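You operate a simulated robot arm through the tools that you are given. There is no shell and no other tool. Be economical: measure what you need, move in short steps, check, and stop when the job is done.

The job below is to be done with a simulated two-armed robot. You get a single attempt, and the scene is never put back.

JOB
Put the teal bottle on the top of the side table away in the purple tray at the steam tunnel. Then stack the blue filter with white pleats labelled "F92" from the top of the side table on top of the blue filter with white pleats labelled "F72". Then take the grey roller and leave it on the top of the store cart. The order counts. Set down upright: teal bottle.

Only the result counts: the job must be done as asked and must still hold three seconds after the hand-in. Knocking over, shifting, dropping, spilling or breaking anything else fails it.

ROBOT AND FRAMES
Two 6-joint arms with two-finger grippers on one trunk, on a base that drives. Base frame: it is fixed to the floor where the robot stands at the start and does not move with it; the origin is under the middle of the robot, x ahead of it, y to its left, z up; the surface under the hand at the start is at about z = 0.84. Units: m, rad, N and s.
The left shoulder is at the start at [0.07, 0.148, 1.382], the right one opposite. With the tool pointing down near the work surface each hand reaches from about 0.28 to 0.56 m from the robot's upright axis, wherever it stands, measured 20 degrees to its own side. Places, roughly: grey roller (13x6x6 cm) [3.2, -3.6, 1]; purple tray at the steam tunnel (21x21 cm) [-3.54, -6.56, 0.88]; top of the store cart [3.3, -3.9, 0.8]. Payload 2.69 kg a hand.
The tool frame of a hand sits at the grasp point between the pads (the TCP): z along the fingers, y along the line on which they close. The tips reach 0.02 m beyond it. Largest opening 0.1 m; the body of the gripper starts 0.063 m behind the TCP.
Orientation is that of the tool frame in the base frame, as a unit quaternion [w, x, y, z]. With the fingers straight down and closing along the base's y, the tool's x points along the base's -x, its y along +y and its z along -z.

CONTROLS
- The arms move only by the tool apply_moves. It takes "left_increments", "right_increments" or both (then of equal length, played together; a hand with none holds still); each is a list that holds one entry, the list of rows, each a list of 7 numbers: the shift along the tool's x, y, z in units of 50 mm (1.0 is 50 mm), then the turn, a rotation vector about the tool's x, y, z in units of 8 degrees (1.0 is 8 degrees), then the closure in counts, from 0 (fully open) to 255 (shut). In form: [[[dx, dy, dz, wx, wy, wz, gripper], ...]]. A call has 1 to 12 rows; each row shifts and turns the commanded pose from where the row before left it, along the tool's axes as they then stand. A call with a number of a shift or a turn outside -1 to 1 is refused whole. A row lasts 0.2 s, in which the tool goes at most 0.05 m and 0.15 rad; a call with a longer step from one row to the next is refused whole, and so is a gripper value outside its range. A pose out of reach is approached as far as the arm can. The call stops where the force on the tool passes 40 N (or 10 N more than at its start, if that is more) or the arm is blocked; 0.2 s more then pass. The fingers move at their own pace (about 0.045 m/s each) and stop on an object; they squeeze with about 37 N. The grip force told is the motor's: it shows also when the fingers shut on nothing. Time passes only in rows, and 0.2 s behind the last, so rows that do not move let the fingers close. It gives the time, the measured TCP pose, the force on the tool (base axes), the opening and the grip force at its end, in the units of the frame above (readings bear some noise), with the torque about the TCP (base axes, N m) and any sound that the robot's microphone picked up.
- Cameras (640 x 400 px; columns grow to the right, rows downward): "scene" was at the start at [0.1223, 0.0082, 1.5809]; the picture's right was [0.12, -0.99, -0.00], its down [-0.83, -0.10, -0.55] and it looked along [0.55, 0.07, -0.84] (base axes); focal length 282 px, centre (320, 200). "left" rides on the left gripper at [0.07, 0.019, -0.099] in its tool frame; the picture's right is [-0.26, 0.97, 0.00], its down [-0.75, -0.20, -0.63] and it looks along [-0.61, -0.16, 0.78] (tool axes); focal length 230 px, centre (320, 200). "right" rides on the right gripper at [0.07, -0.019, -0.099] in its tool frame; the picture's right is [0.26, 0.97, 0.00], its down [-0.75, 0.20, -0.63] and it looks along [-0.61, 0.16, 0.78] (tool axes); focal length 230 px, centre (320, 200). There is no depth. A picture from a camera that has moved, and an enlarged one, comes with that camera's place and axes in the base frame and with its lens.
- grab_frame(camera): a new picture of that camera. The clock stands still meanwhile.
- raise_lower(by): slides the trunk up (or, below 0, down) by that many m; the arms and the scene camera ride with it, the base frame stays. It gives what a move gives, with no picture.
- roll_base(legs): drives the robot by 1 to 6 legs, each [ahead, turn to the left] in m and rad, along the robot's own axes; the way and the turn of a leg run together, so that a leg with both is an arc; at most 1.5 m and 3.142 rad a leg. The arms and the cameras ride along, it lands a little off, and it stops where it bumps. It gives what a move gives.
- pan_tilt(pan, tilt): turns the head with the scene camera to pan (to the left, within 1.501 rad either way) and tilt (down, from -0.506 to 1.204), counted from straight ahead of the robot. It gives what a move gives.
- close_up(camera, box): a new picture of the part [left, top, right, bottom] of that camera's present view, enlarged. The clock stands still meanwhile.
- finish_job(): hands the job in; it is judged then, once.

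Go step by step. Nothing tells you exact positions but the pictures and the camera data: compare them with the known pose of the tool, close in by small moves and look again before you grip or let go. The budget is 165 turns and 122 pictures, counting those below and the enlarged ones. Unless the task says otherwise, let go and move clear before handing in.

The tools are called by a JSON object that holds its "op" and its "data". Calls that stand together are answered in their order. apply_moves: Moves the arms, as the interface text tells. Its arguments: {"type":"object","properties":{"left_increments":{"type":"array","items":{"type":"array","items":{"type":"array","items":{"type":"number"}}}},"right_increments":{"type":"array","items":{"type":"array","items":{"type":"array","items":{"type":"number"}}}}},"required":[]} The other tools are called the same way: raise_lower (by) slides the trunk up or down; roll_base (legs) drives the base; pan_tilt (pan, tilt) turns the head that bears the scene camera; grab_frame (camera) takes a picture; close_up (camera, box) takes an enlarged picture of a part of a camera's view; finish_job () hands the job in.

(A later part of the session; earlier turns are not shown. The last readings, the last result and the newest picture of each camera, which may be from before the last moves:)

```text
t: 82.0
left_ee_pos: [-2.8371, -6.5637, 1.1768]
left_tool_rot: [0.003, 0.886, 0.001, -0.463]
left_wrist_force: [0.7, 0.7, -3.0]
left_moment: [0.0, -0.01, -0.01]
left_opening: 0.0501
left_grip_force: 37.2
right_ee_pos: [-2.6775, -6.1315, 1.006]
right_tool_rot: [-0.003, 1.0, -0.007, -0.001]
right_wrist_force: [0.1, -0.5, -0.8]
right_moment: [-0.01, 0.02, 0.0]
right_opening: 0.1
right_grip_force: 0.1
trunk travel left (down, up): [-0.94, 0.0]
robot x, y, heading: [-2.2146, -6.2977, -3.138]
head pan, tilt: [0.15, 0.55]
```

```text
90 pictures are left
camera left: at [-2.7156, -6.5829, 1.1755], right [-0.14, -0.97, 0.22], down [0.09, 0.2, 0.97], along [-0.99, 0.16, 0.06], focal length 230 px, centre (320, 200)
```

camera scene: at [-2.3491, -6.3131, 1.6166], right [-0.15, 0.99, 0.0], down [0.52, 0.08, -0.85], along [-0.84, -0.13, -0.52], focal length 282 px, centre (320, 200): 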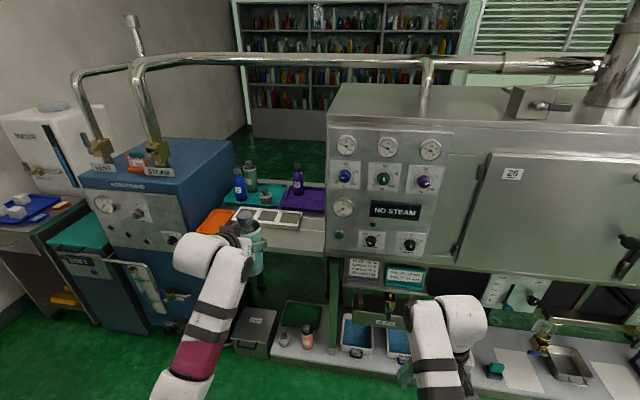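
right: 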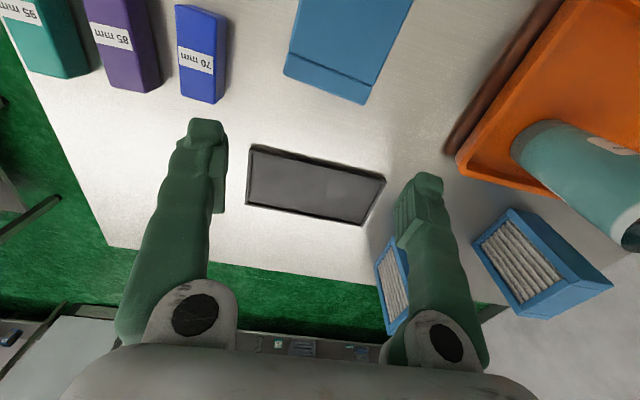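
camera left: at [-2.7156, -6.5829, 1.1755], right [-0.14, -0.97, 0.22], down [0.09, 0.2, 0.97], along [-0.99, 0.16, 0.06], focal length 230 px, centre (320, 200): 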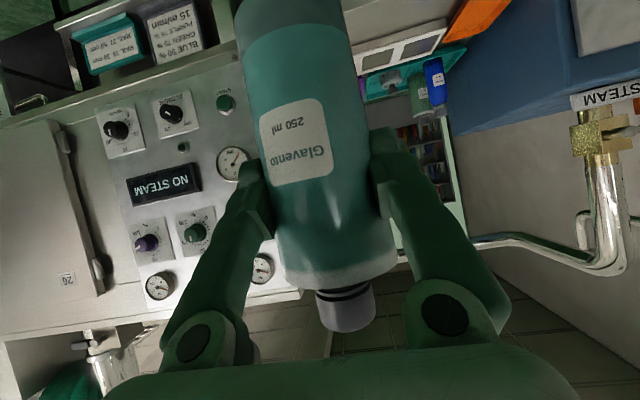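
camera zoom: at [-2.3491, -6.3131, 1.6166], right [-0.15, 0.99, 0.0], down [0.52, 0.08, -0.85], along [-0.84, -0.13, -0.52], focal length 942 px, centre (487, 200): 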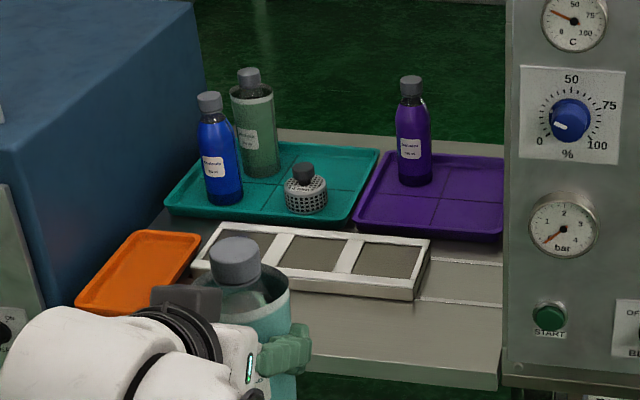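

The purple tray has a purple bottle in its far-left part; I'll set mine in the near part at about (-3.485, -6.545). First I tuck the right hand back and out so it won't hit the tunnel front.

{"op": "apply_moves", "data": {"right_increments": [[[0.76, -0.56, 0, 0, 0, 0, 0], [0.76, -0.56, 0, 0, 0, 0, 0], [0.76, -0.56, 0, 0, 0, 0, 0], [0.76, -0.56, 0, 0, 0, 0, 0], [0.76, -0.56, 0, 0, 0, 0, 0], [0.76, -0.56, 0, 0, 0, 0, 0], [0.76, -0.56, 0, 0, 0, 0, 0]]]}}

{"op": "pan_tilt", "data": {"pan": 0, "tilt": 0.9}}

{"op": "grab_frame", "data": {"camera": "scene"}}

```text
t: 83.6
left_ee_pos: [-2.8348, -6.5631, 1.1779]
left_tool_rot: [0.004, 0.885, 0.0, -0.465]
left_wrist_force: [0.7, -1.1, -1.9]
left_moment: [0.02, -0.05, 0.02]
left_opening: 0.0501
left_grip_force: 37.0
right_ee_pos: [-2.4152, -5.944, 0.9658]
right_tool_rot: [-0.001, 1.0, -0.008, -0.002]
right_wrist_force: [0.4, 0.2, -0.7]
right_moment: [-0.02, -0.01, 0.0]
right_opening: 0.1003
right_grip_force: 0.0
right hand out of reach, approached as far as the arm can: row 1, 2, 3, 4
trunk travel left (down, up): [-0.94, 0.0]
robot x, y, heading: [-2.2108, -6.2982, -3.139]
head pan, tilt: [0.15, 0.55]
```

```text
t: 84.5
left_ee_pos: [-2.8356, -6.5656, 1.1765]
left_tool_rot: [0.003, 0.886, 0.001, -0.464]
left_wrist_force: [0.3, -0.1, -2.3]
left_moment: [0.01, -0.04, -0.02]
left_opening: 0.0501
left_grip_force: 37.2
right_ee_pos: [-2.4158, -5.9447, 0.9654]
right_tool_rot: [-0.003, 1.0, -0.007, -0.002]
right_wrist_force: [0.6, 0.4, 0.3]
right_moment: [-0.01, -0.03, 0.0]
right_opening: 0.1
right_grip_force: 0.2
trunk travel left (down, up): [-0.94, 0.0]
robot x, y, heading: [-2.2127, -6.3, -3.139]
head pan, tilt: [0.0, 0.901]
```

```text
89 pictures are left
camera scene: at [-2.3358, -6.2993, 1.5873], right [0.0, 1.0, 0.0], down [0.78, 0.0, -0.62], along [-0.62, 0.0, -0.78], focal length 282 px, centre (320, 200)
```

scene: 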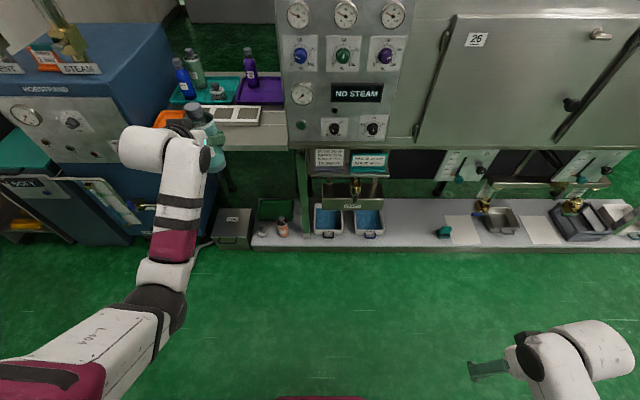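

Path is clear. Driving up to the outfeed table.

{"op": "roll_base", "data": {"legs": [[0.6, 0]]}}

{"op": "pan_tilt", "data": {"pan": 0.25, "tilt": 0.8}}

{"op": "grab_frame", "data": {"camera": "scene"}}

{"op": "grab_frame", "data": {"camera": "left"}}

```text
t: 87.9
left_ee_pos: [-3.4398, -6.5688, 1.1775]
left_tool_rot: [0.005, 0.886, 0.003, -0.463]
left_wrist_force: [0.1, 0.5, -2.0]
left_moment: [-0.01, -0.01, 0.0]
left_opening: 0.0501
left_grip_force: 37.0
right_ee_pos: [-3.0196, -5.947, 0.9659]
right_tool_rot: [-0.002, 1.0, -0.007, -0.002]
right_wrist_force: [0.3, 0.1, 0.6]
right_moment: [0.0, 0.03, 0.0]
right_opening: 0.0999
right_grip_force: 0.0
trunk travel left (down, up): [-0.94, 0.0]
robot x, y, heading: [-2.8139, -6.3024, -3.136]
head pan, tilt: [0.0, 0.901]
```

```text
t: 88.6
left_ee_pos: [-3.4402, -6.5691, 1.1764]
left_tool_rot: [0.004, 0.886, 0.002, -0.463]
left_wrist_force: [0.1, 0.6, -2.9]
left_moment: [0.02, -0.02, 0.0]
left_opening: 0.0499
left_grip_force: 37.1
right_ee_pos: [-3.0232, -5.9471, 0.9665]
right_tool_rot: [-0.003, 1.0, -0.006, -0.001]
right_wrist_force: [-0.5, -0.2, 0.8]
right_moment: [0.0, 0.01, 0.0]
right_opening: 0.1
right_grip_force: 0.0
trunk travel left (down, up): [-0.94, 0.0]
robot x, y, heading: [-2.8192, -6.2989, -3.139]
head pan, tilt: [0.25, 0.799]
```

```text
88 pictures are left
camera scene: at [-2.9429, -6.3225, 1.5951], right [-0.25, 0.97, 0.0], down [0.69, 0.18, -0.7], along [-0.67, -0.18, -0.72], focal length 282 px, centre (320, 200)
```

scene: 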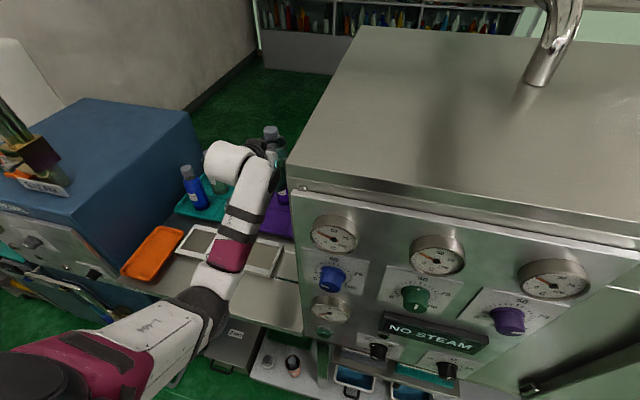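

```text
87 pictures are left
camera left: at [-3.3196, -6.5867, 1.1755], right [-0.14, -0.97, 0.22], down [0.09, 0.21, 0.97], along [-0.99, 0.16, 0.06], focal length 230 px, centre (320, 200)
```

left: 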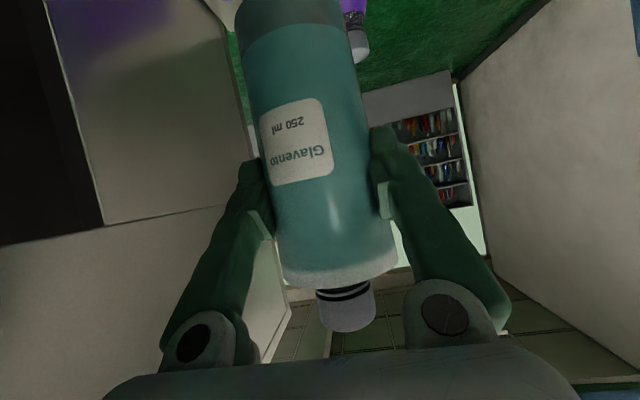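

Aligned: the purple bottle stays 5+ cm ahead-left. Descending to just above the tray floor.

{"op": "apply_moves", "data": {"left_increments": [[[0.6, -0.05, 0.65, 0, 0, 0, 255], [0.6, -0.05, 0.65, 0, 0, 0, 255], [0.6, -0.05, 0.65, 0, 0, 0, 255], [0.6, -0.05, 0.65, 0, 0, 0, 255]]]}}

{"op": "grab_frame", "data": {"camera": "left"}}

{"op": "grab_frame", "data": {"camera": "scene"}}

```text
t: 89.6
left_ee_pos: [-3.4785, -6.5595, 1.0026]
left_tool_rot: [0.004, 0.886, 0.001, -0.463]
left_wrist_force: [-0.5, 0.0, -3.6]
left_moment: [0.0, -0.02, -0.04]
left_opening: 0.0498
left_grip_force: 36.5
right_ee_pos: [-3.0232, -5.9473, 0.9655]
right_tool_rot: [-0.003, 1.0, -0.006, -0.001]
right_wrist_force: [-1.2, -0.3, 0.6]
right_moment: [-0.02, 0.01, 0.04]
right_opening: 0.0999
right_grip_force: 0.0
trunk travel left (down, up): [-0.94, 0.0]
robot x, y, heading: [-2.8151, -6.3023, -3.137]
head pan, tilt: [0.25, 0.799]
```

```text
86 pictures are left
camera left: at [-3.3584, -6.5773, 1.0022], right [-0.14, -0.97, 0.22], down [0.09, 0.21, 0.97], along [-0.99, 0.16, 0.06], focal length 230 px, centre (320, 200)
```

left: 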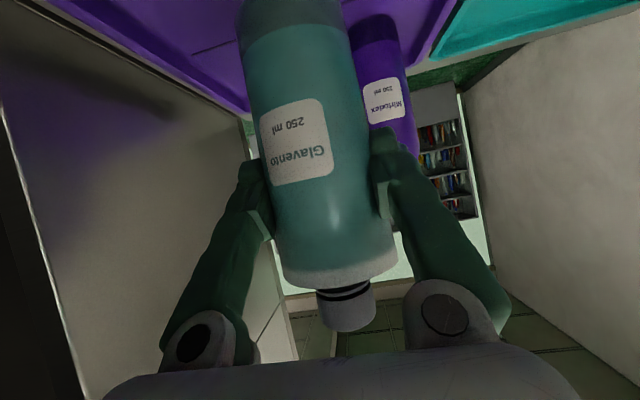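

```text
85 pictures are left
camera scene: at [-2.9443, -6.3225, 1.5951], right [-0.25, 0.97, 0.0], down [0.69, 0.18, -0.7], along [-0.67, -0.18, -0.72], focal length 282 px, centre (320, 200)
```

scene: 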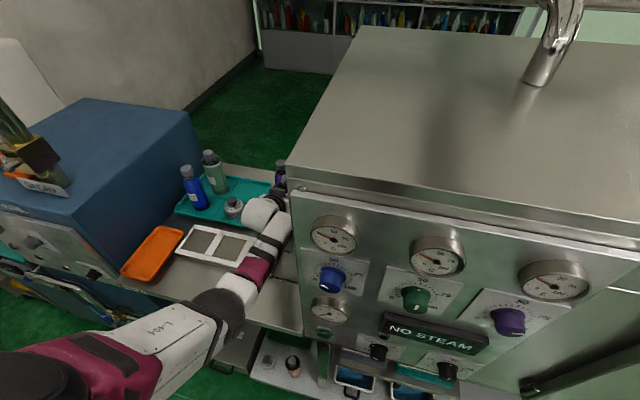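

{"op": "apply_moves", "data": {"left_increments": [[[0.1, 0, 0.067, 0, 0, 0, 255], [0.1, 0, 0.067, 0, 0, 0, 255], [0.1, 0, 0.067, 0, 0, 0, 255], [0.1, 0, 0.067, 0, 0, 0, 255]]]}}

{"op": "grab_frame", "data": {"camera": "left"}}

```text
t: 90.6
left_ee_pos: [-3.4786, -6.5599, 0.9792]
left_tool_rot: [0.004, 0.886, 0.002, -0.463]
left_wrist_force: [-0.2, 0.5, -2.7]
left_moment: [0.02, -0.07, 0.02]
left_opening: 0.0499
left_grip_force: 37.2
right_ee_pos: [-3.0207, -5.947, 0.9657]
right_tool_rot: [-0.002, 1.0, -0.006, -0.001]
right_wrist_force: [0.3, 0.1, 0.4]
right_moment: [-0.02, -0.01, -0.01]
right_opening: 0.0999
right_grip_force: 0.1
trunk travel left (down, up): [-0.94, 0.0]
robot x, y, heading: [-2.813, -6.3028, -3.142]
head pan, tilt: [0.25, 0.799]
```

```text
84 pictures are left
camera left: at [-3.3576, -6.5779, 0.9781], right [-0.14, -0.97, 0.22], down [0.09, 0.21, 0.97], along [-0.99, 0.16, 0.06], focal length 230 px, centre (320, 200)
```

left: 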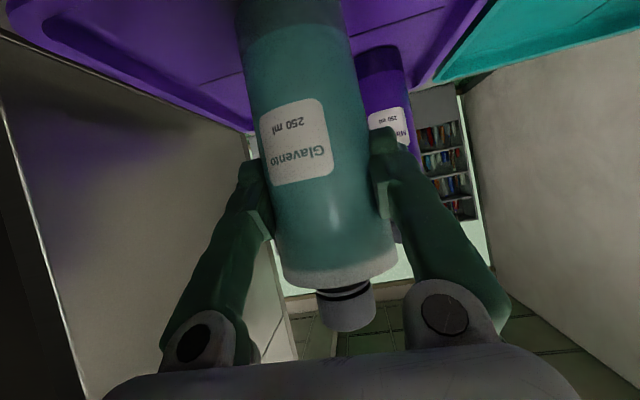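

{"op": "apply_moves", "data": {"left_increments": [[[0.067, 0, 0.044, 0, 0, 0, 255], [0.067, 0, 0.044, 0, 0, 0, 255]]]}}

{"op": "apply_moves", "data": {"left_increments": [[[0.05, 0, 0.033, 0, 0, 0, 255]]]}}

```text
t: 91.2
left_ee_pos: [-3.4777, -6.5612, 0.9702]
left_tool_rot: [0.003, 0.886, 0.001, -0.464]
left_wrist_force: [-0.5, 0.5, -2.8]
left_moment: [0.02, 0.01, -0.02]
left_opening: 0.0501
left_grip_force: 37.1
right_ee_pos: [-3.0218, -5.9483, 0.9649]
right_tool_rot: [-0.003, 1.0, -0.006, -0.002]
right_wrist_force: [-0.8, 0.7, 0.1]
right_moment: [-0.03, 0.02, 0.03]
right_opening: 0.1
right_grip_force: 0.0
trunk travel left (down, up): [-0.94, 0.0]
robot x, y, heading: [-2.8138, -6.3029, -3.139]
head pan, tilt: [0.25, 0.799]
```

```text
t: 91.6
left_ee_pos: [-3.4791, -6.5585, 0.968]
left_tool_rot: [0.004, 0.886, 0.002, -0.465]
left_wrist_force: [0.9, -1.1, -0.8]
left_moment: [-0.01, 0.03, -0.03]
left_opening: 0.0498
left_grip_force: 37.8
right_ee_pos: [-3.022, -5.9466, 0.9667]
right_tool_rot: [-0.003, 1.0, -0.006, -0.002]
right_wrist_force: [-0.2, 0.3, 0.4]
right_moment: [0.01, -0.02, 0.0]
right_opening: 0.0999
right_grip_force: 0.1
trunk travel left (down, up): [-0.94, 0.0]
robot x, y, heading: [-2.8185, -6.3027, -3.141]
head pan, tilt: [0.25, 0.799]
```

{"op": "apply_moves", "data": {"left_increments": [[[0.03, 0, 0.02, 0, 0, 0, 255]]]}}

{"op": "grab_frame", "data": {"camera": "left"}}

```text
t: 92.0
left_ee_pos: [-3.4787, -6.5598, 0.9683]
left_tool_rot: [0.004, 0.885, 0.002, -0.466]
left_wrist_force: [-0.6, -1.2, 3.9]
left_moment: [0.04, 0.12, 0.01]
left_opening: 0.0499
left_grip_force: 36.3
right_ee_pos: [-3.0203, -5.9477, 0.9659]
right_tool_rot: [-0.002, 1.0, -0.006, -0.002]
right_wrist_force: [0.3, -0.1, 0.0]
right_moment: [0.01, -0.01, -0.05]
right_opening: 0.1
right_grip_force: 0.0
trunk travel left (down, up): [-0.94, 0.0]
robot x, y, heading: [-2.819, -6.2988, -3.14]
head pan, tilt: [0.25, 0.799]
```

```text
83 pictures are left
camera left: at [-3.3574, -6.5777, 0.9673], right [-0.14, -0.97, 0.22], down [0.09, 0.21, 0.97], along [-0.99, 0.16, 0.06], focal length 230 px, centre (320, 200)
```

left: 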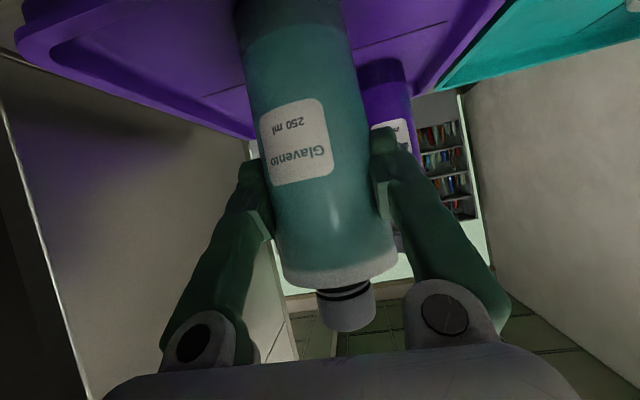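

Contact with the tray floor. Releasing.

{"op": "apply_moves", "data": {"left_increments": [[[0, 0, 0, 0, 0, 0, 100], [0, 0, 0, 0, 0, 0, 50], [0, 0, 0, 0, 0, 0, 0], [0, 0, 0, 0, 0, 0, 0], [0, 0, 0, 0, 0, 0, 0]]]}}

{"op": "grab_frame", "data": {"camera": "left"}}

```text
t: 93.2
left_ee_pos: [-3.479, -6.5598, 0.9667]
left_tool_rot: [0.004, 0.886, 0.001, -0.465]
left_wrist_force: [-0.7, 0.1, 0.6]
left_moment: [0.02, -0.04, 0.01]
left_opening: 0.1
left_grip_force: 0.0
right_ee_pos: [-3.0227, -5.9479, 0.9651]
right_tool_rot: [-0.002, 1.0, -0.007, -0.001]
right_wrist_force: [1.0, 0.7, 0.6]
right_moment: [-0.01, -0.01, -0.01]
right_opening: 0.0999
right_grip_force: 0.0
trunk travel left (down, up): [-0.94, 0.0]
robot x, y, heading: [-2.8189, -6.3045, -3.139]
head pan, tilt: [0.25, 0.799]
```

```text
82 pictures are left
camera left: at [-3.357, -6.5774, 0.966], right [-0.14, -0.97, 0.22], down [0.09, 0.21, 0.97], along [-0.99, 0.16, 0.06], focal length 230 px, centre (320, 200)
```

left: 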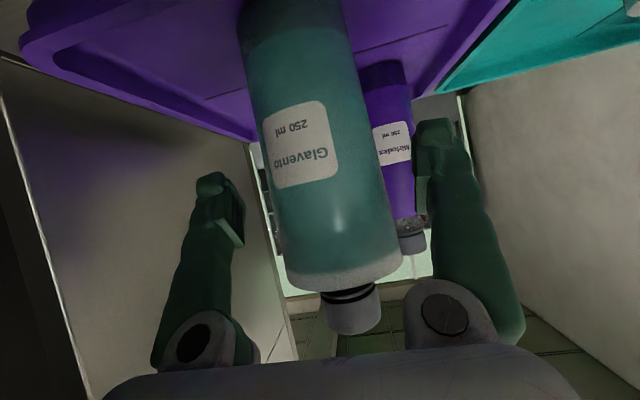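

Bottle stands upright. Backing the hand straight off, then rolling back.

{"op": "apply_moves", "data": {"left_increments": [[[0.4, 0, -0.6, 0, 0, 0, 0], [0.4, 0, -0.6, 0, 0, 0, 0], [0.0, 0, -0.8, 0, 0, 0, 0], [-0.5, 0, -0.6, 0, 0, 0, 0], [-0.5, 0, -0.6, 0, 0, 0, 0]]]}}

{"op": "grab_frame", "data": {"camera": "left"}}

```text
t: 94.4
left_ee_pos: [-3.3512, -6.5583, 1.0663]
left_tool_rot: [0.003, 0.886, 0.001, -0.464]
left_wrist_force: [0.1, -0.5, -0.4]
left_moment: [-0.02, 0.0, 0.01]
left_opening: 0.1001
left_grip_force: 0.1
right_ee_pos: [-3.0217, -5.9472, 0.9656]
right_tool_rot: [-0.003, 1.0, -0.006, -0.002]
right_wrist_force: [0.1, 0.0, -1.4]
right_moment: [0.04, 0.01, 0.0]
right_opening: 0.1002
right_grip_force: 0.1
trunk travel left (down, up): [-0.94, 0.0]
robot x, y, heading: [-2.8173, -6.2986, -3.134]
head pan, tilt: [0.25, 0.799]
```

```text
81 pictures are left
camera left: at [-3.2299, -6.5761, 1.0662], right [-0.14, -0.97, 0.22], down [0.09, 0.21, 0.97], along [-0.99, 0.16, 0.06], focal length 230 px, centre (320, 200)
```

left: 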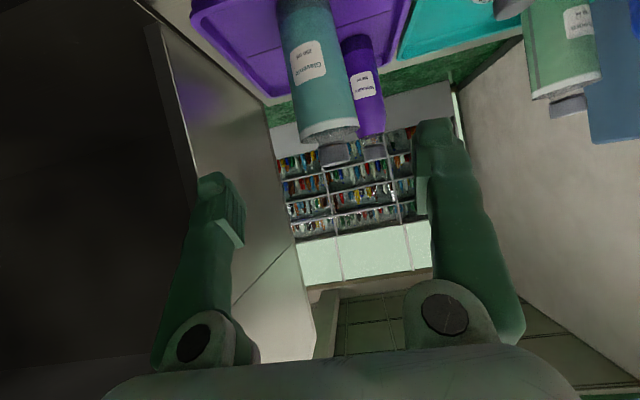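

Bottle is done. Now retracing the route back.

{"op": "roll_base", "data": {"legs": [[-0.6, 0], [0, -1.57], [0.79, 0], [0, -1.57], [1.12, 0]]}}

{"op": "pan_tilt", "data": {"pan": 0.3, "tilt": 0.6}}

{"op": "grab_frame", "data": {"camera": "scene"}}

```text
t: 114.7
left_ee_pos: [-0.5578, -5.2706, 1.0663]
left_tool_rot: [0.464, 0.004, 0.886, 0.0]
left_wrist_force: [-0.6, -0.3, -0.5]
left_moment: [0.02, -0.01, -0.03]
left_opening: 0.1001
left_grip_force: 0.1
right_ee_pos: [-0.8964, -5.8785, 0.9664]
right_tool_rot: [0.002, 0.012, 1.0, -0.002]
right_wrist_force: [0.0, 1.0, -0.4]
right_moment: [-0.01, 0.02, 0.0]
right_opening: 0.0997
right_grip_force: 0.0
trunk travel left (down, up): [-0.94, 0.0]
robot x, y, heading: [-1.0975, -5.5202, -0.01]
head pan, tilt: [0.25, 0.799]
```

```text
t: 115.4
left_ee_pos: [-0.5576, -5.2711, 1.0664]
left_tool_rot: [0.464, 0.004, 0.886, 0.001]
left_wrist_force: [0.1, -0.6, -1.3]
left_moment: [-0.01, 0.0, -0.01]
left_opening: 0.0999
left_grip_force: 0.1
right_ee_pos: [-0.896, -5.8768, 0.9655]
right_tool_rot: [0.001, 0.012, 1.0, -0.003]
right_wrist_force: [0.4, -0.4, -0.6]
right_moment: [-0.02, 0.0, -0.02]
right_opening: 0.1001
right_grip_force: 0.0
trunk travel left (down, up): [-0.94, 0.0]
robot x, y, heading: [-1.0953, -5.5218, -0.008]
head pan, tilt: [0.3, 0.6]
```

```text
80 pictures are left
camera scene: at [-0.9597, -5.4958, 1.6121], right [0.29, -0.96, 0.0], down [-0.54, -0.16, -0.82], along [0.79, 0.24, -0.57], focal length 282 px, centre (320, 200)
```

scene: 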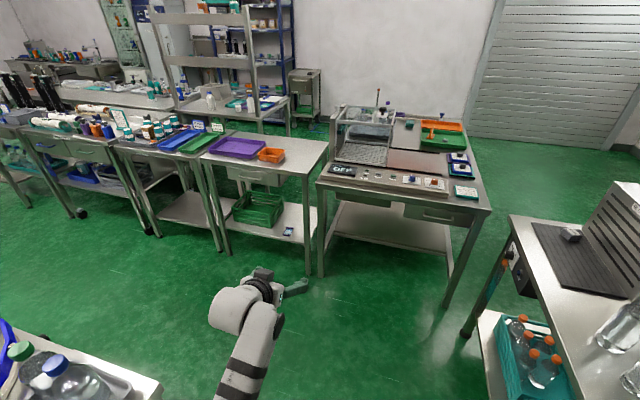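

{"op": "roll_base", "data": {"legs": [[1.45, 1.58], [1.5, 0], [1.5, 0], [0.5, 0]]}}

{"op": "pan_tilt", "data": {"pan": -0.8, "tilt": 0.5}}

{"op": "grab_frame", "data": {"camera": "scene"}}

```text
t: 139.2
left_ee_pos: [-0.3853, -0.5545, 1.0667]
left_tool_rot: [0.33, -0.62, 0.632, 0.327]
left_wrist_force: [-0.2, -0.7, -1.3]
left_moment: [0.0, -0.02, 0.01]
left_opening: 0.1002
left_grip_force: 0.0
right_ee_pos: [0.2189, -0.8973, 0.9651]
right_tool_rot: [0.004, -0.696, 0.718, 0.0]
right_wrist_force: [-0.9, 0.0, 0.6]
right_moment: [0.01, -0.03, -0.02]
right_opening: 0.0998
right_grip_force: 0.0
trunk travel left (down, up): [-0.94, 0.0]
robot x, y, heading: [-0.1398, -1.0925, 1.555]
head pan, tilt: [0.3, 0.6]
cut short: leg 1
```

```text
t: 140.6
left_ee_pos: [-0.3839, -0.5524, 1.0666]
left_tool_rot: [0.329, -0.622, 0.631, 0.328]
left_wrist_force: [0.0, 0.0, 0.2]
left_moment: [-0.03, 0.0, 0.0]
left_opening: 0.1001
left_grip_force: 0.1
right_ee_pos: [0.219, -0.8955, 0.9675]
right_tool_rot: [0.003, -0.696, 0.718, -0.001]
right_wrist_force: [0.1, 0.2, -0.8]
right_moment: [0.0, 0.05, 0.0]
right_opening: 0.1002
right_grip_force: 0.0
trunk travel left (down, up): [-0.94, 0.0]
robot x, y, heading: [-0.1349, -1.0924, 1.558]
head pan, tilt: [-0.799, 0.499]
```

```text
79 pictures are left
camera scene: at [-0.0693, -0.9807, 1.6212], right [0.69, -0.73, 0.0], down [-0.35, -0.33, -0.88], along [0.64, 0.6, -0.48], focal length 282 px, centre (320, 200)
```

scene: 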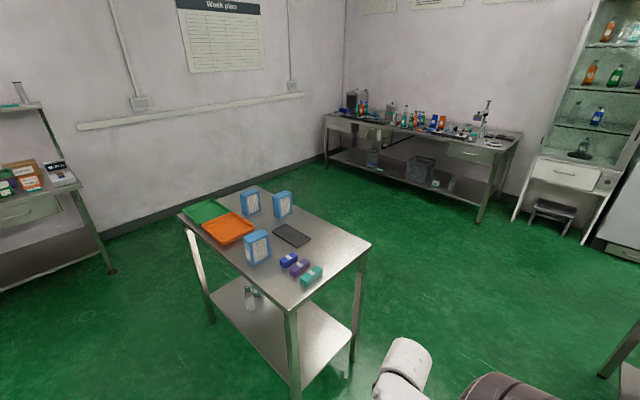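

Plenty of free floor around the table. I'll drive through the aisle on its right (y≈-0.9) to see the far faces of the two back filters.

{"op": "roll_base", "data": {"legs": [[0.2, 0], [0, -1.56], [1.5, 0]]}}

{"op": "pan_tilt", "data": {"pan": 1.5, "tilt": 0.5}}

{"op": "grab_frame", "data": {"camera": "scene"}}

```text
t: 153.0
left_ee_pos: [1.9114, -0.6718, 1.068]
left_tool_rot: [0.464, 0.01, 0.886, -0.002]
left_wrist_force: [-1.2, -0.2, -0.9]
left_moment: [0.0, -0.01, 0.01]
left_opening: 0.0999
left_grip_force: 0.0
right_ee_pos: [1.5632, -1.2732, 0.9653]
right_tool_rot: [0.002, 0.019, 1.0, -0.003]
right_wrist_force: [0.7, 0.3, 0.2]
right_moment: [-0.01, 0.01, 0.04]
right_opening: 0.0999
right_grip_force: 0.1
trunk travel left (down, up): [-0.94, 0.0]
robot x, y, heading: [1.3661, -0.9162, -0.023]
head pan, tilt: [-0.799, 0.499]
```

```text
t: 155.2
left_ee_pos: [1.9117, -0.6711, 1.0671]
left_tool_rot: [0.464, 0.009, 0.886, -0.002]
left_wrist_force: [0.4, 0.9, -0.7]
left_moment: [0.01, -0.02, 0.02]
left_opening: 0.0998
left_grip_force: 0.0
right_ee_pos: [1.5645, -1.2738, 0.9648]
right_tool_rot: [0.001, 0.02, 1.0, -0.003]
right_wrist_force: [-0.1, 0.0, -0.3]
right_moment: [-0.02, -0.02, 0.0]
right_opening: 0.1
right_grip_force: 0.1
trunk travel left (down, up): [-0.94, 0.0]
robot x, y, heading: [1.3685, -0.9142, -0.021]
head pan, tilt: [1.499, 0.499]
```

```text
78 pictures are left
camera scene: at [1.4294, -0.8248, 1.6212], right [1.0, -0.09, 0.0], down [-0.04, -0.48, -0.88], along [0.08, 0.87, -0.48], focal length 282 px, centre (320, 200)
```

scene: 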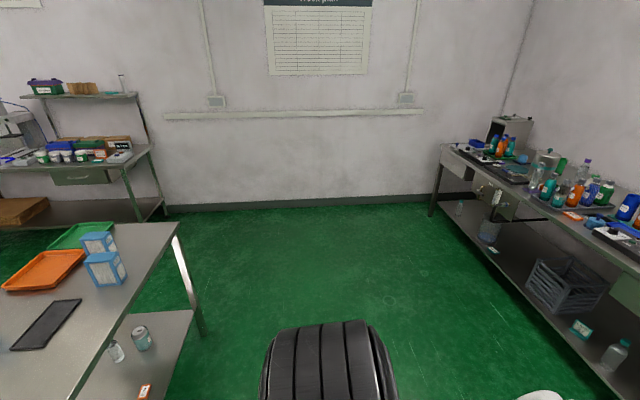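

{"op": "close_up", "data": {"camera": "scene", "box": [60, 220, 140, 300]}}

{"op": "roll_base", "data": {"legs": [[0, 1.6], [0.6, 0], [0, 0.9]]}}

{"op": "pan_tilt", "data": {"pan": 0.3, "tilt": 0.7}}

{"op": "grab_frame", "data": {"camera": "scene"}}

```text
5.00 times, centred on (100, 260) of scene
camera zoom: at [1.4294, -0.8248, 1.6212], right [1.0, -0.09, 0.0], down [-0.04, -0.48, -0.88], along [0.08, 0.87, -0.48], focal length 1412 px, centre (1420, -100)
```

zoom: 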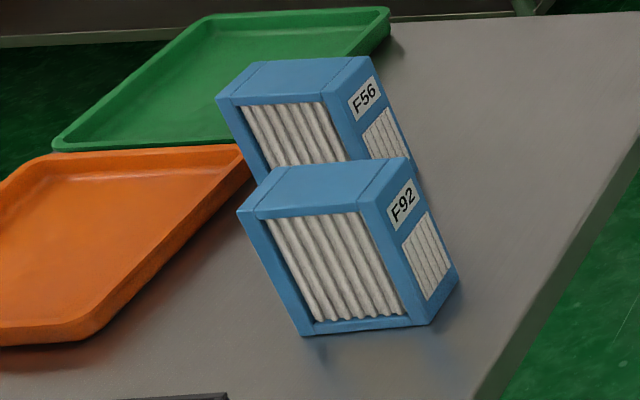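

```text
t: 164.7
left_ee_pos: [0.7891, -0.1731, 1.0664]
left_tool_rot: [-0.152, 0.835, -0.294, -0.439]
left_wrist_force: [-0.2, -0.7, 0.3]
left_moment: [0.06, -0.03, -0.02]
left_opening: 0.1001
left_grip_force: 0.0
right_ee_pos: [1.4318, 0.0937, 0.9664]
right_tool_rot: [-0.002, 0.941, -0.339, -0.001]
right_wrist_force: [-0.3, -0.4, 0.1]
right_moment: [0.0, -0.02, -0.01]
right_opening: 0.0999
right_grip_force: 0.1
trunk travel left (down, up): [-0.94, 0.0]
robot x, y, heading: [1.3688, -0.3126, 2.467]
head pan, tilt: [1.499, 0.499]
```

```text
t: 166.1
left_ee_pos: [0.7895, -0.1742, 1.0667]
left_tool_rot: [-0.151, 0.836, -0.293, -0.439]
left_wrist_force: [-0.5, 0.2, 0.7]
left_moment: [-0.03, 0.0, 0.02]
left_opening: 0.1001
left_grip_force: 0.0
right_ee_pos: [1.4321, 0.0935, 0.9657]
right_tool_rot: [-0.003, 0.941, -0.339, -0.001]
right_wrist_force: [0.2, 0.9, -0.2]
right_moment: [0.03, 0.0, -0.01]
right_opening: 0.0999
right_grip_force: 0.0
trunk travel left (down, up): [-0.94, 0.0]
robot x, y, heading: [1.3716, -0.3079, 2.463]
head pan, tilt: [0.3, 0.7]
```

```text
76 pictures are left
camera scene: at [1.2522, -0.2491, 1.6035], right [0.37, 0.93, 0.0], down [0.6, -0.24, -0.77], along [-0.71, 0.28, -0.64], focal length 282 px, centre (320, 200)
```

scene: 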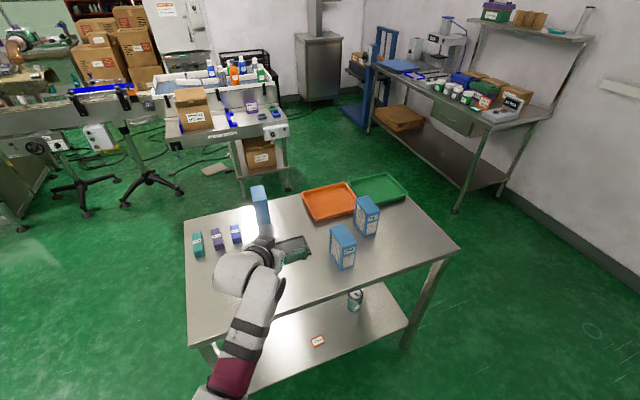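

F92 is the filter at about (0.72, 0.024), label facing +x, footprint 9×5 cm; F56 is the other. I'll pick it from this far side with the right hand (tool down), then stack from the near side. Lifting both hands and positioning the base at (1.14, -0.136) facing -x.

{"op": "apply_moves", "data": {"left_increments": [[[-0.55, 0, -0.37, 0, 0, 0, 0], [-0.55, 0, -0.37, 0, 0, 0, 0], [-0.55, 0, -0.37, 0, 0, 0, 0]]], "right_increments": [[[0, 0, -0.5, 0, 0, 0, 0], [0, 0, -0.5, 0, 0, 0, 0], [0, 0, -0.5, 0, 0, 0, 0]]]}}

{"op": "roll_base", "data": {"legs": [[0.29, 0], [0, 0.675]]}}

{"op": "pan_tilt", "data": {"pan": -0.2, "tilt": 0.9}}

{"op": "grab_frame", "data": {"camera": "scene"}}

```text
t: 166.9
left_ee_pos: [0.7889, -0.1708, 1.1665]
left_tool_rot: [-0.152, 0.836, -0.294, -0.438]
left_wrist_force: [-0.7, -0.2, -0.4]
left_moment: [0.0, 0.0, 0.0]
left_opening: 0.0999
left_grip_force: 0.1
right_ee_pos: [1.4287, 0.107, 1.0262]
right_tool_rot: [-0.003, 0.941, -0.339, -0.001]
right_wrist_force: [-1.2, -0.7, 0.2]
right_moment: [-0.03, -0.01, 0.0]
right_opening: 0.1001
right_grip_force: 0.0
right hand out of reach, approached as far as the arm can: row 3
trunk travel left (down, up): [-0.94, 0.0]
robot x, y, heading: [1.3694, -0.3102, 2.461]
head pan, tilt: [0.3, 0.7]
```

```text
t: 170.8
left_ee_pos: [0.6022, -0.3847, 1.168]
left_tool_rot: [0.002, 0.886, 0.0, -0.464]
left_wrist_force: [0.0, -0.3, -0.6]
left_moment: [0.01, 0.0, -0.01]
left_opening: 0.1002
left_grip_force: 0.0
right_ee_pos: [0.9295, 0.2329, 1.0271]
right_tool_rot: [-0.001, 1.0, -0.009, -0.002]
right_wrist_force: [-0.5, 0.6, -0.5]
right_moment: [0.01, 0.02, 0.02]
right_opening: 0.1
right_grip_force: 0.1
trunk travel left (down, up): [-0.94, 0.0]
robot x, y, heading: [1.1402, -0.1326, 3.138]
head pan, tilt: [0.3, 0.7]
```

```text
t: 171.7
left_ee_pos: [0.6021, -0.3837, 1.1667]
left_tool_rot: [0.002, 0.886, -0.001, -0.464]
left_wrist_force: [-0.1, -0.3, 0.6]
left_moment: [0.01, -0.02, -0.01]
left_opening: 0.1002
left_grip_force: 0.0
right_ee_pos: [0.9297, 0.2327, 1.0269]
right_tool_rot: [-0.001, 1.0, -0.009, -0.002]
right_wrist_force: [0.5, -0.4, -0.1]
right_moment: [0.02, -0.02, 0.01]
right_opening: 0.1001
right_grip_force: 0.1
trunk travel left (down, up): [-0.94, 0.0]
robot x, y, heading: [1.138, -0.1326, 3.14]
head pan, tilt: [-0.201, 0.901]
```

```text
75 pictures are left
camera scene: at [1.0199, -0.1159, 1.5874], right [0.2, 0.98, 0.0], down [0.77, -0.16, -0.62], along [-0.61, 0.12, -0.78], focal length 282 px, centre (320, 200)
```

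scene: 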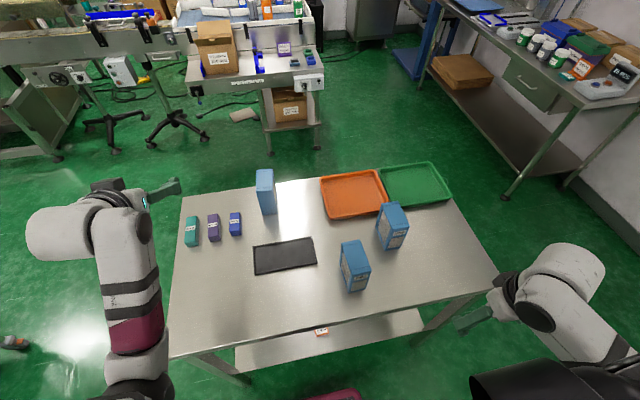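

{"op": "close_up", "data": {"camera": "scene", "box": [240, 160, 420, 300]}}

```text
2.86 times, centred on (330, 230) of scene
camera zoom: at [1.0199, -0.1159, 1.5874], right [0.2, 0.98, 0.0], down [0.77, -0.16, -0.62], along [-0.61, 0.12, -0.78], focal length 807 px, centre (291, 114)
```

zoom: 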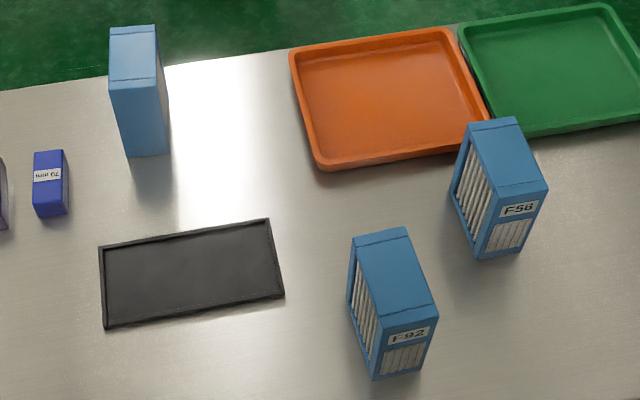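

Refined: F92 top centre ≈ (0.724, 0.028), top z≈0.968. Moving the right hand above it.

{"op": "apply_moves", "data": {"right_increments": [[[-0.59, 0.58, -0.05, 0, 0, 0, 0], [-0.59, 0.58, 0, 0, 0, 0, 0], [-0.59, 0.58, 0, 0, 0, 0, 0], [-0.59, 0.58, 0, 0, 0, 0, 0], [-0.59, 0.58, 0, 0, 0, 0, 0], [-0.59, 0.58, 0, 0, 0, 0, 0], [-0.59, 0.58, 0, 0, 0, 0, 0]]]}}

{"op": "grab_frame", "data": {"camera": "right"}}

{"op": "grab_frame", "data": {"camera": "scene"}}

```text
t: 173.3
left_ee_pos: [0.6009, -0.387, 1.166]
left_tool_rot: [0.002, 0.886, 0.0, -0.463]
left_wrist_force: [-0.3, -0.7, 0.0]
left_moment: [0.02, -0.02, -0.01]
left_opening: 0.1
left_grip_force: 0.1
right_ee_pos: [0.7565, 0.1671, 0.9813]
right_tool_rot: [-0.003, 1.0, -0.009, -0.003]
right_wrist_force: [0.8, 0.1, 0.7]
right_moment: [0.05, -0.02, -0.03]
right_opening: 0.1
right_grip_force: 0.0
right hand out of reach, approached as far as the arm can: row 1, 2, 3, 4, 5, 6
trunk travel left (down, up): [-0.94, 0.0]
robot x, y, heading: [1.1444, -0.135, 3.143]
head pan, tilt: [-0.201, 0.901]
```

```text
73 pictures are left
camera right: at [0.8264, 0.1844, 1.0811], right [0.24, -0.97, -0.01], down [-0.75, -0.19, 0.63], along [-0.61, -0.15, -0.78], focal length 230 px, centre (320, 200)
```

right: 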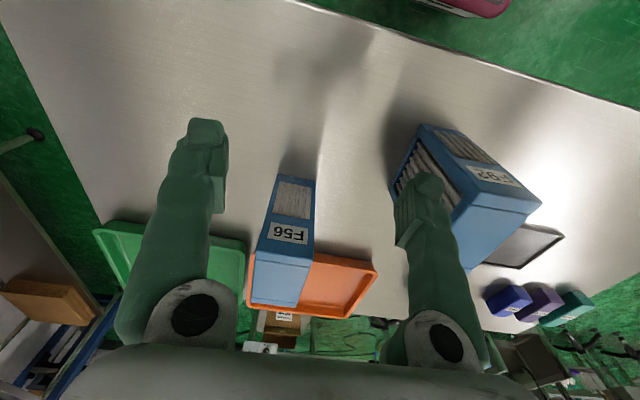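

```text
72 pictures are left
camera scene: at [1.018, -0.1183, 1.5872], right [0.2, 0.98, 0.0], down [0.77, -0.16, -0.62], along [-0.61, 0.13, -0.78], focal length 282 px, centre (320, 200)
```

scene: 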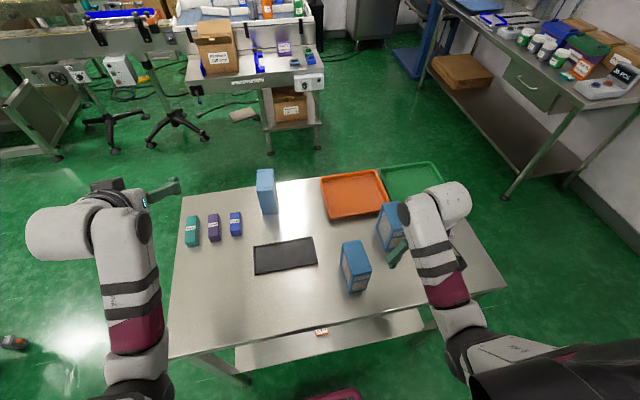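

The hand lagged at a reach limit and sagged near F92's height. I'll command it upward and outward first.

{"op": "apply_moves", "data": {"right_increments": [[[0, -0.6, -0.8, 0, 0, 0, 0], [0, -0.6, -0.8, 0, 0, 0, 0]]]}}

```text
t: 173.9
left_ee_pos: [0.602, -0.3812, 1.1687]
left_tool_rot: [0.003, 0.886, -0.002, -0.464]
left_wrist_force: [-0.7, -0.2, 0.3]
left_moment: [0.01, -0.01, -0.03]
left_opening: 0.1001
left_grip_force: 0.1
right_ee_pos: [0.7526, 0.257, 1.0286]
right_tool_rot: [0.001, 1.0, -0.008, -0.003]
right_wrist_force: [0.4, 1.1, -0.9]
right_moment: [-0.02, -0.02, 0.02]
right_opening: 0.1
right_grip_force: 0.0
right hand out of reach, approached as far as the arm can: row 1, 2
trunk travel left (down, up): [-0.94, 0.0]
robot x, y, heading: [1.1407, -0.1312, 3.141]
head pan, tilt: [-0.201, 0.901]
```

At this height the arm has a larger minimum radius. I'll back the base 0.085 m so F92 lies at the start-like reach (0.50, -0.16), then move the hand in along an arc.

{"op": "roll_base", "data": {"legs": [[-0.085, 0]]}}

{"op": "apply_moves", "data": {"right_increments": [[[0, 0, 0, 0, 0, 0, 0]]]}}

```text
t: 175.0
left_ee_pos: [0.678, -0.3846, 1.1629]
left_tool_rot: [0.003, 0.888, 0.0, -0.46]
left_wrist_force: [-0.6, -0.3, 0.0]
left_moment: [-0.04, -0.03, 0.01]
left_opening: 0.1
left_grip_force: 0.0
right_ee_pos: [0.829, 0.2538, 1.0258]
right_tool_rot: [-0.002, 1.0, -0.008, 0.0]
right_wrist_force: [-0.9, -0.4, 0.1]
right_moment: [-0.01, -0.1, -0.02]
right_opening: 0.0998
right_grip_force: 0.1
trunk travel left (down, up): [-0.94, 0.0]
robot x, y, heading: [1.2249, -0.1342, -3.144]
head pan, tilt: [-0.201, 0.901]
```

```text
t: 175.4
left_ee_pos: [0.6898, -0.3848, 1.1683]
left_tool_rot: [0.002, 0.885, -0.001, -0.465]
left_wrist_force: [0.2, -0.4, 0.8]
left_moment: [0.03, 0.02, 0.02]
left_opening: 0.1
left_grip_force: 0.0
right_ee_pos: [0.8391, 0.2538, 1.0309]
right_tool_rot: [-0.001, 1.0, -0.008, -0.004]
right_wrist_force: [-0.2, -0.2, -0.1]
right_moment: [-0.01, 0.03, 0.02]
right_opening: 0.0999
right_grip_force: 0.1
trunk travel left (down, up): [-0.94, 0.0]
robot x, y, heading: [1.2315, -0.1284, -3.142]
head pan, tilt: [-0.201, 0.901]
```

{"op": "apply_moves", "data": {"right_increments": [[[-0.38, 0.75, 0, 0, 0, 0, 0], [-0.38, 0.75, 0, 0, 0, 0, 0]]]}}

```text
t: 176.0
left_ee_pos: [0.6869, -0.3878, 1.1662]
left_tool_rot: [0.001, 0.886, 0.001, -0.464]
left_wrist_force: [-0.2, -0.1, -0.5]
left_moment: [0.05, 0.03, -0.01]
left_opening: 0.1003
left_grip_force: 0.0
right_ee_pos: [0.789, 0.1865, 1.0098]
right_tool_rot: [-0.002, 1.0, -0.009, -0.005]
right_wrist_force: [0.7, -0.3, 0.6]
right_moment: [0.05, -0.01, 0.01]
right_opening: 0.1
right_grip_force: 0.0
right hand out of reach, approached as far as the arm can: row 1, 2
trunk travel left (down, up): [-0.94, 0.0]
robot x, y, heading: [1.2265, -0.1295, -3.141]
head pan, tilt: [-0.201, 0.901]
```

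{"op": "roll_base", "data": {"legs": [[-0.035, 0]]}}

{"op": "apply_moves", "data": {"right_increments": [[[-0.7, 0, -0.2, 0, 0, 0, 0], [-0.7, 0.3, -0.2, 0, 0, 0, 0]]]}}

```text
t: 176.8
left_ee_pos: [0.7137, -0.3846, 1.1637]
left_tool_rot: [0.003, 0.887, -0.001, -0.461]
left_wrist_force: [-1.1, 0.2, -1.2]
left_moment: [0.0, 0.0, 0.0]
left_opening: 0.0998
left_grip_force: 0.0
right_ee_pos: [0.8177, 0.1894, 1.0048]
right_tool_rot: [0.001, 1.0, -0.008, -0.002]
right_wrist_force: [-1.0, 0.3, -0.5]
right_moment: [0.01, -0.09, -0.01]
right_opening: 0.0999
right_grip_force: 0.1
trunk travel left (down, up): [-0.94, 0.0]
robot x, y, heading: [1.2617, -0.13, -3.138]
head pan, tilt: [-0.201, 0.901]
```

```text
t: 177.4
left_ee_pos: [0.7167, -0.3874, 1.1647]
left_tool_rot: [0.002, 0.887, 0.0, -0.462]
left_wrist_force: [-0.4, -0.5, 0.7]
left_moment: [0.01, -0.04, 0.02]
left_opening: 0.0998
left_grip_force: 0.0
right_ee_pos: [0.749, 0.1754, 1.0279]
right_tool_rot: [-0.001, 1.0, -0.009, -0.002]
right_wrist_force: [-1.1, -0.6, -0.1]
right_moment: [0.01, -0.05, -0.01]
right_opening: 0.1
right_grip_force: 0.2
trunk travel left (down, up): [-0.94, 0.0]
robot x, y, heading: [1.2625, -0.1343, -3.142]
head pan, tilt: [-0.201, 0.901]
```

{"op": "apply_moves", "data": {"right_increments": [[[-0.13, 0.73, 0, 0, 0, 0, 0], [-0.13, 0.73, 0, 0, 0, 0, 0], [-0.13, 0.73, 0, 0, 0, 0, 0], [-0.13, 0.73, 0, 0, 0, 0.13, 0]]]}}

{"op": "grab_frame", "data": {"camera": "right"}}

{"op": "grab_frame", "data": {"camera": "scene"}}

```text
t: 178.4
left_ee_pos: [0.7225, -0.3861, 1.1678]
left_tool_rot: [0.001, 0.886, 0.0, -0.464]
left_wrist_force: [-0.8, -0.3, 0.0]
left_moment: [-0.01, 0.01, -0.05]
left_opening: 0.0999
left_grip_force: 0.1
right_ee_pos: [0.7256, 0.027, 1.0327]
right_tool_rot: [-0.001, 1.0, -0.017, -0.005]
right_wrist_force: [-0.3, -0.6, 0.3]
right_moment: [0.02, 0.02, -0.02]
right_opening: 0.1
right_grip_force: 0.0
trunk travel left (down, up): [-0.94, 0.0]
robot x, y, heading: [1.263, -0.1299, -3.137]
head pan, tilt: [-0.201, 0.901]
```

```text
71 pictures are left
camera right: at [0.7976, 0.0442, 1.1308], right [0.22, -0.97, -0.01], down [-0.75, -0.18, 0.64], along [-0.62, -0.14, -0.77], focal length 230 px, centre (320, 200)
```

right: 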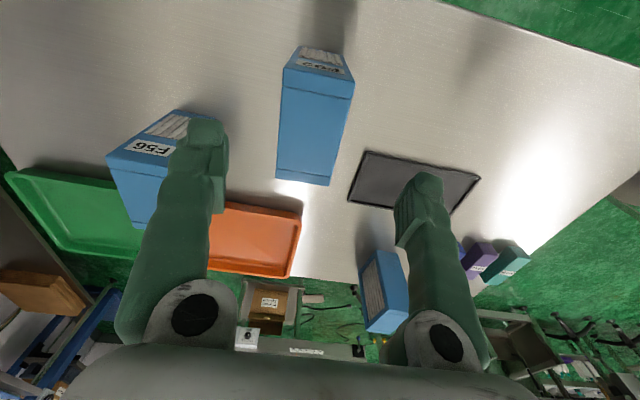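

```text
70 pictures are left
camera scene: at [1.1403, -0.1178, 1.5875], right [0.2, 0.98, 0.0], down [0.77, -0.15, -0.62], along [-0.61, 0.12, -0.78], focal length 282 px, centre (320, 200)
```

scene: 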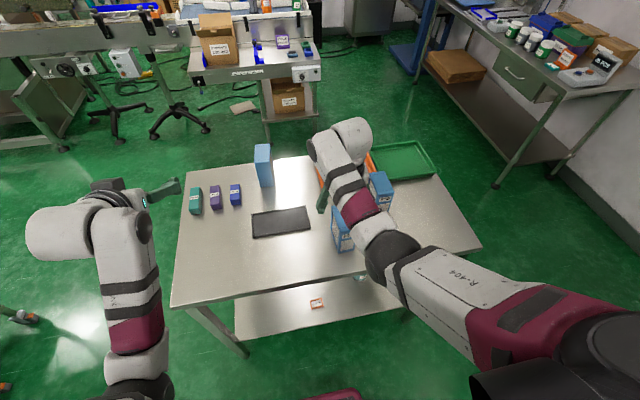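

Hand is over F92; small correction of yaw and y, then descend.

{"op": "apply_moves", "data": {"right_increments": [[[0, -0.08, 0, 0, 0, -0.45, 0], [0, 0, 0.5, 0, 0, 0, 0], [0, 0, 0.5, 0, 0, 0, 0], [0, 0, 0.5, 0, 0, 0, 0], [0, 0, 0.55, 0, 0, 0, 0]]]}}

{"op": "grab_frame", "data": {"camera": "right"}}

```text
t: 179.6
left_ee_pos: [0.7212, -0.386, 1.1669]
left_tool_rot: [0.003, 0.886, 0.0, -0.464]
left_wrist_force: [-0.9, 0.8, 0.4]
left_moment: [-0.01, -0.01, 0.0]
left_opening: 0.1002
left_grip_force: 0.1
right_ee_pos: [0.7248, 0.0348, 0.9276]
right_tool_rot: [0.0, 1.0, 0.014, -0.005]
right_wrist_force: [1.1, 0.4, -0.2]
right_moment: [0.0, -0.01, 0.01]
right_opening: 0.1
right_grip_force: 0.1
trunk travel left (down, up): [-0.94, 0.0]
robot x, y, heading: [1.2631, -0.1294, -3.142]
head pan, tilt: [-0.201, 0.901]
```

```text
69 pictures are left
camera right: at [0.7951, 0.0549, 1.0264], right [0.29, -0.96, 0.0], down [-0.74, -0.22, 0.64], along [-0.61, -0.18, -0.77], focal length 230 px, centre (320, 200)
```

right: 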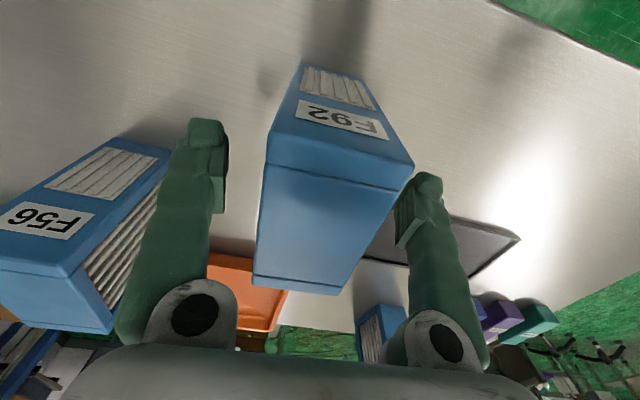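

F92 is well centred between the pads. Closing.

{"op": "apply_moves", "data": {"right_increments": [[[0, 0, 0, 0, 0, 0, 90], [0, 0, 0, 0, 0, 0, 130], [0, 0, 0, 0, 0, 0, 170], [0, 0, 0, 0, 0, 0, 255], [0, 0, 0, 0, 0, 0, 255], [0, 0, 0, 0, 0, 0, 255]]]}}

{"op": "grab_frame", "data": {"camera": "right"}}

```text
t: 181.0
left_ee_pos: [0.7219, -0.3851, 1.1667]
left_tool_rot: [0.003, 0.885, 0.0, -0.465]
left_wrist_force: [-0.4, 0.0, -0.7]
left_moment: [-0.01, 0.03, -0.02]
left_opening: 0.1
left_grip_force: 0.0
right_ee_pos: [0.7247, 0.0333, 0.9278]
right_tool_rot: [0.0, 1.0, 0.014, -0.005]
right_wrist_force: [-1.2, 0.6, 0.1]
right_moment: [0.07, 0.06, -0.03]
right_opening: 0.0487
right_grip_force: 37.0
trunk travel left (down, up): [-0.94, 0.0]
robot x, y, heading: [1.2567, -0.1341, -3.139]
head pan, tilt: [-0.201, 0.901]
```

```text
68 pictures are left
camera right: at [0.7955, 0.0552, 1.0266], right [0.28, -0.96, 0.0], down [-0.74, -0.22, 0.64], along [-0.61, -0.18, -0.77], focal length 230 px, centre (320, 200)
```

right: 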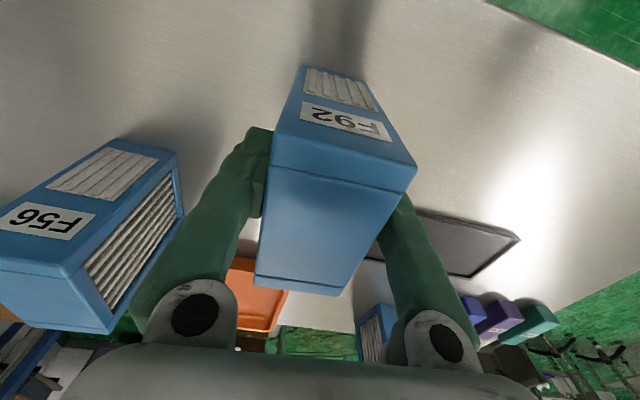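

Gripped. Lifting.

{"op": "apply_moves", "data": {"right_increments": [[[0, 0, -0.3, 0, 0, 0, 255], [0, 0, -0.6, 0, 0, 0, 255], [0, 0, -0.6, 0, 0, 0, 255], [0, 0, -0.6, 0, 0, 0, 255]]]}}

{"op": "grab_frame", "data": {"camera": "right"}}

```text
t: 182.0
left_ee_pos: [0.7218, -0.3849, 1.1671]
left_tool_rot: [0.003, 0.886, 0.0, -0.464]
left_wrist_force: [-0.3, 0.2, 0.5]
left_moment: [-0.01, -0.01, -0.03]
left_opening: 0.0999
left_grip_force: 0.1
right_ee_pos: [0.7255, 0.0328, 1.0332]
right_tool_rot: [0.0, 1.0, 0.013, -0.004]
right_wrist_force: [0.0, -0.6, -1.6]
right_moment: [0.0, 0.01, -0.01]
right_opening: 0.0486
right_grip_force: 36.9
trunk travel left (down, up): [-0.94, 0.0]
robot x, y, heading: [1.2626, -0.1313, -3.142]
head pan, tilt: [-0.201, 0.901]
```

```text
67 pictures are left
camera right: at [0.7964, 0.0538, 1.1328], right [0.29, -0.96, 0.0], down [-0.74, -0.22, 0.64], along [-0.61, -0.18, -0.77], focal length 230 px, centre (320, 200)
```

right: 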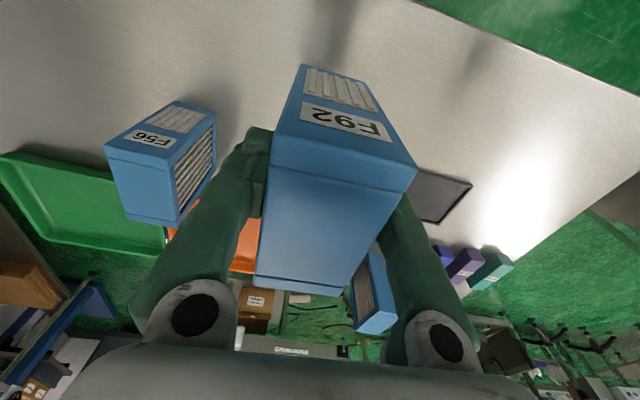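

F92 secured. Backing away from the table, then trying a higher carry pose.

{"op": "roll_base", "data": {"legs": [[-0.4, 0]]}}

{"op": "apply_moves", "data": {"right_increments": [[[-0.3, 0, -0.4, 0, 0, 0, 255], [-0.3, 0, -0.4, 0, 0, 0, 255], [-0.2, 0, -0.4, 0, 0, 0, 255], [-0.2, 0, -0.4, 0, 0, 0, 255]]]}}

```text
t: 184.5
left_ee_pos: [1.1194, -0.3854, 1.1656]
left_tool_rot: [0.003, 0.887, 0.0, -0.462]
left_wrist_force: [0.3, -0.3, 0.0]
left_moment: [0.03, -0.01, -0.02]
left_opening: 0.1001
left_grip_force: 0.0
right_ee_pos: [1.1226, 0.0329, 1.0326]
right_tool_rot: [0.0, 1.0, 0.014, -0.003]
right_wrist_force: [0.4, -0.2, -2.2]
right_moment: [0.01, 0.01, 0.03]
right_opening: 0.0489
right_grip_force: 37.2
trunk travel left (down, up): [-0.94, 0.0]
robot x, y, heading: [1.6583, -0.1304, -3.144]
head pan, tilt: [-0.201, 0.901]
```

```text
t: 185.5
left_ee_pos: [1.1223, -0.3853, 1.1667]
left_tool_rot: [0.002, 0.885, 0.0, -0.465]
left_wrist_force: [-0.8, 0.7, -0.1]
left_moment: [0.02, 0.03, -0.02]
left_opening: 0.0998
left_grip_force: 0.1
right_ee_pos: [1.0769, 0.0317, 1.1152]
right_tool_rot: [0.0, 1.0, 0.015, -0.005]
right_wrist_force: [0.5, 0.2, -2.3]
right_moment: [-0.01, 0.0, 0.01]
right_opening: 0.0487
right_grip_force: 37.8
trunk travel left (down, up): [-0.94, 0.0]
robot x, y, heading: [1.6623, -0.1302, -3.137]
head pan, tilt: [-0.201, 0.901]
```

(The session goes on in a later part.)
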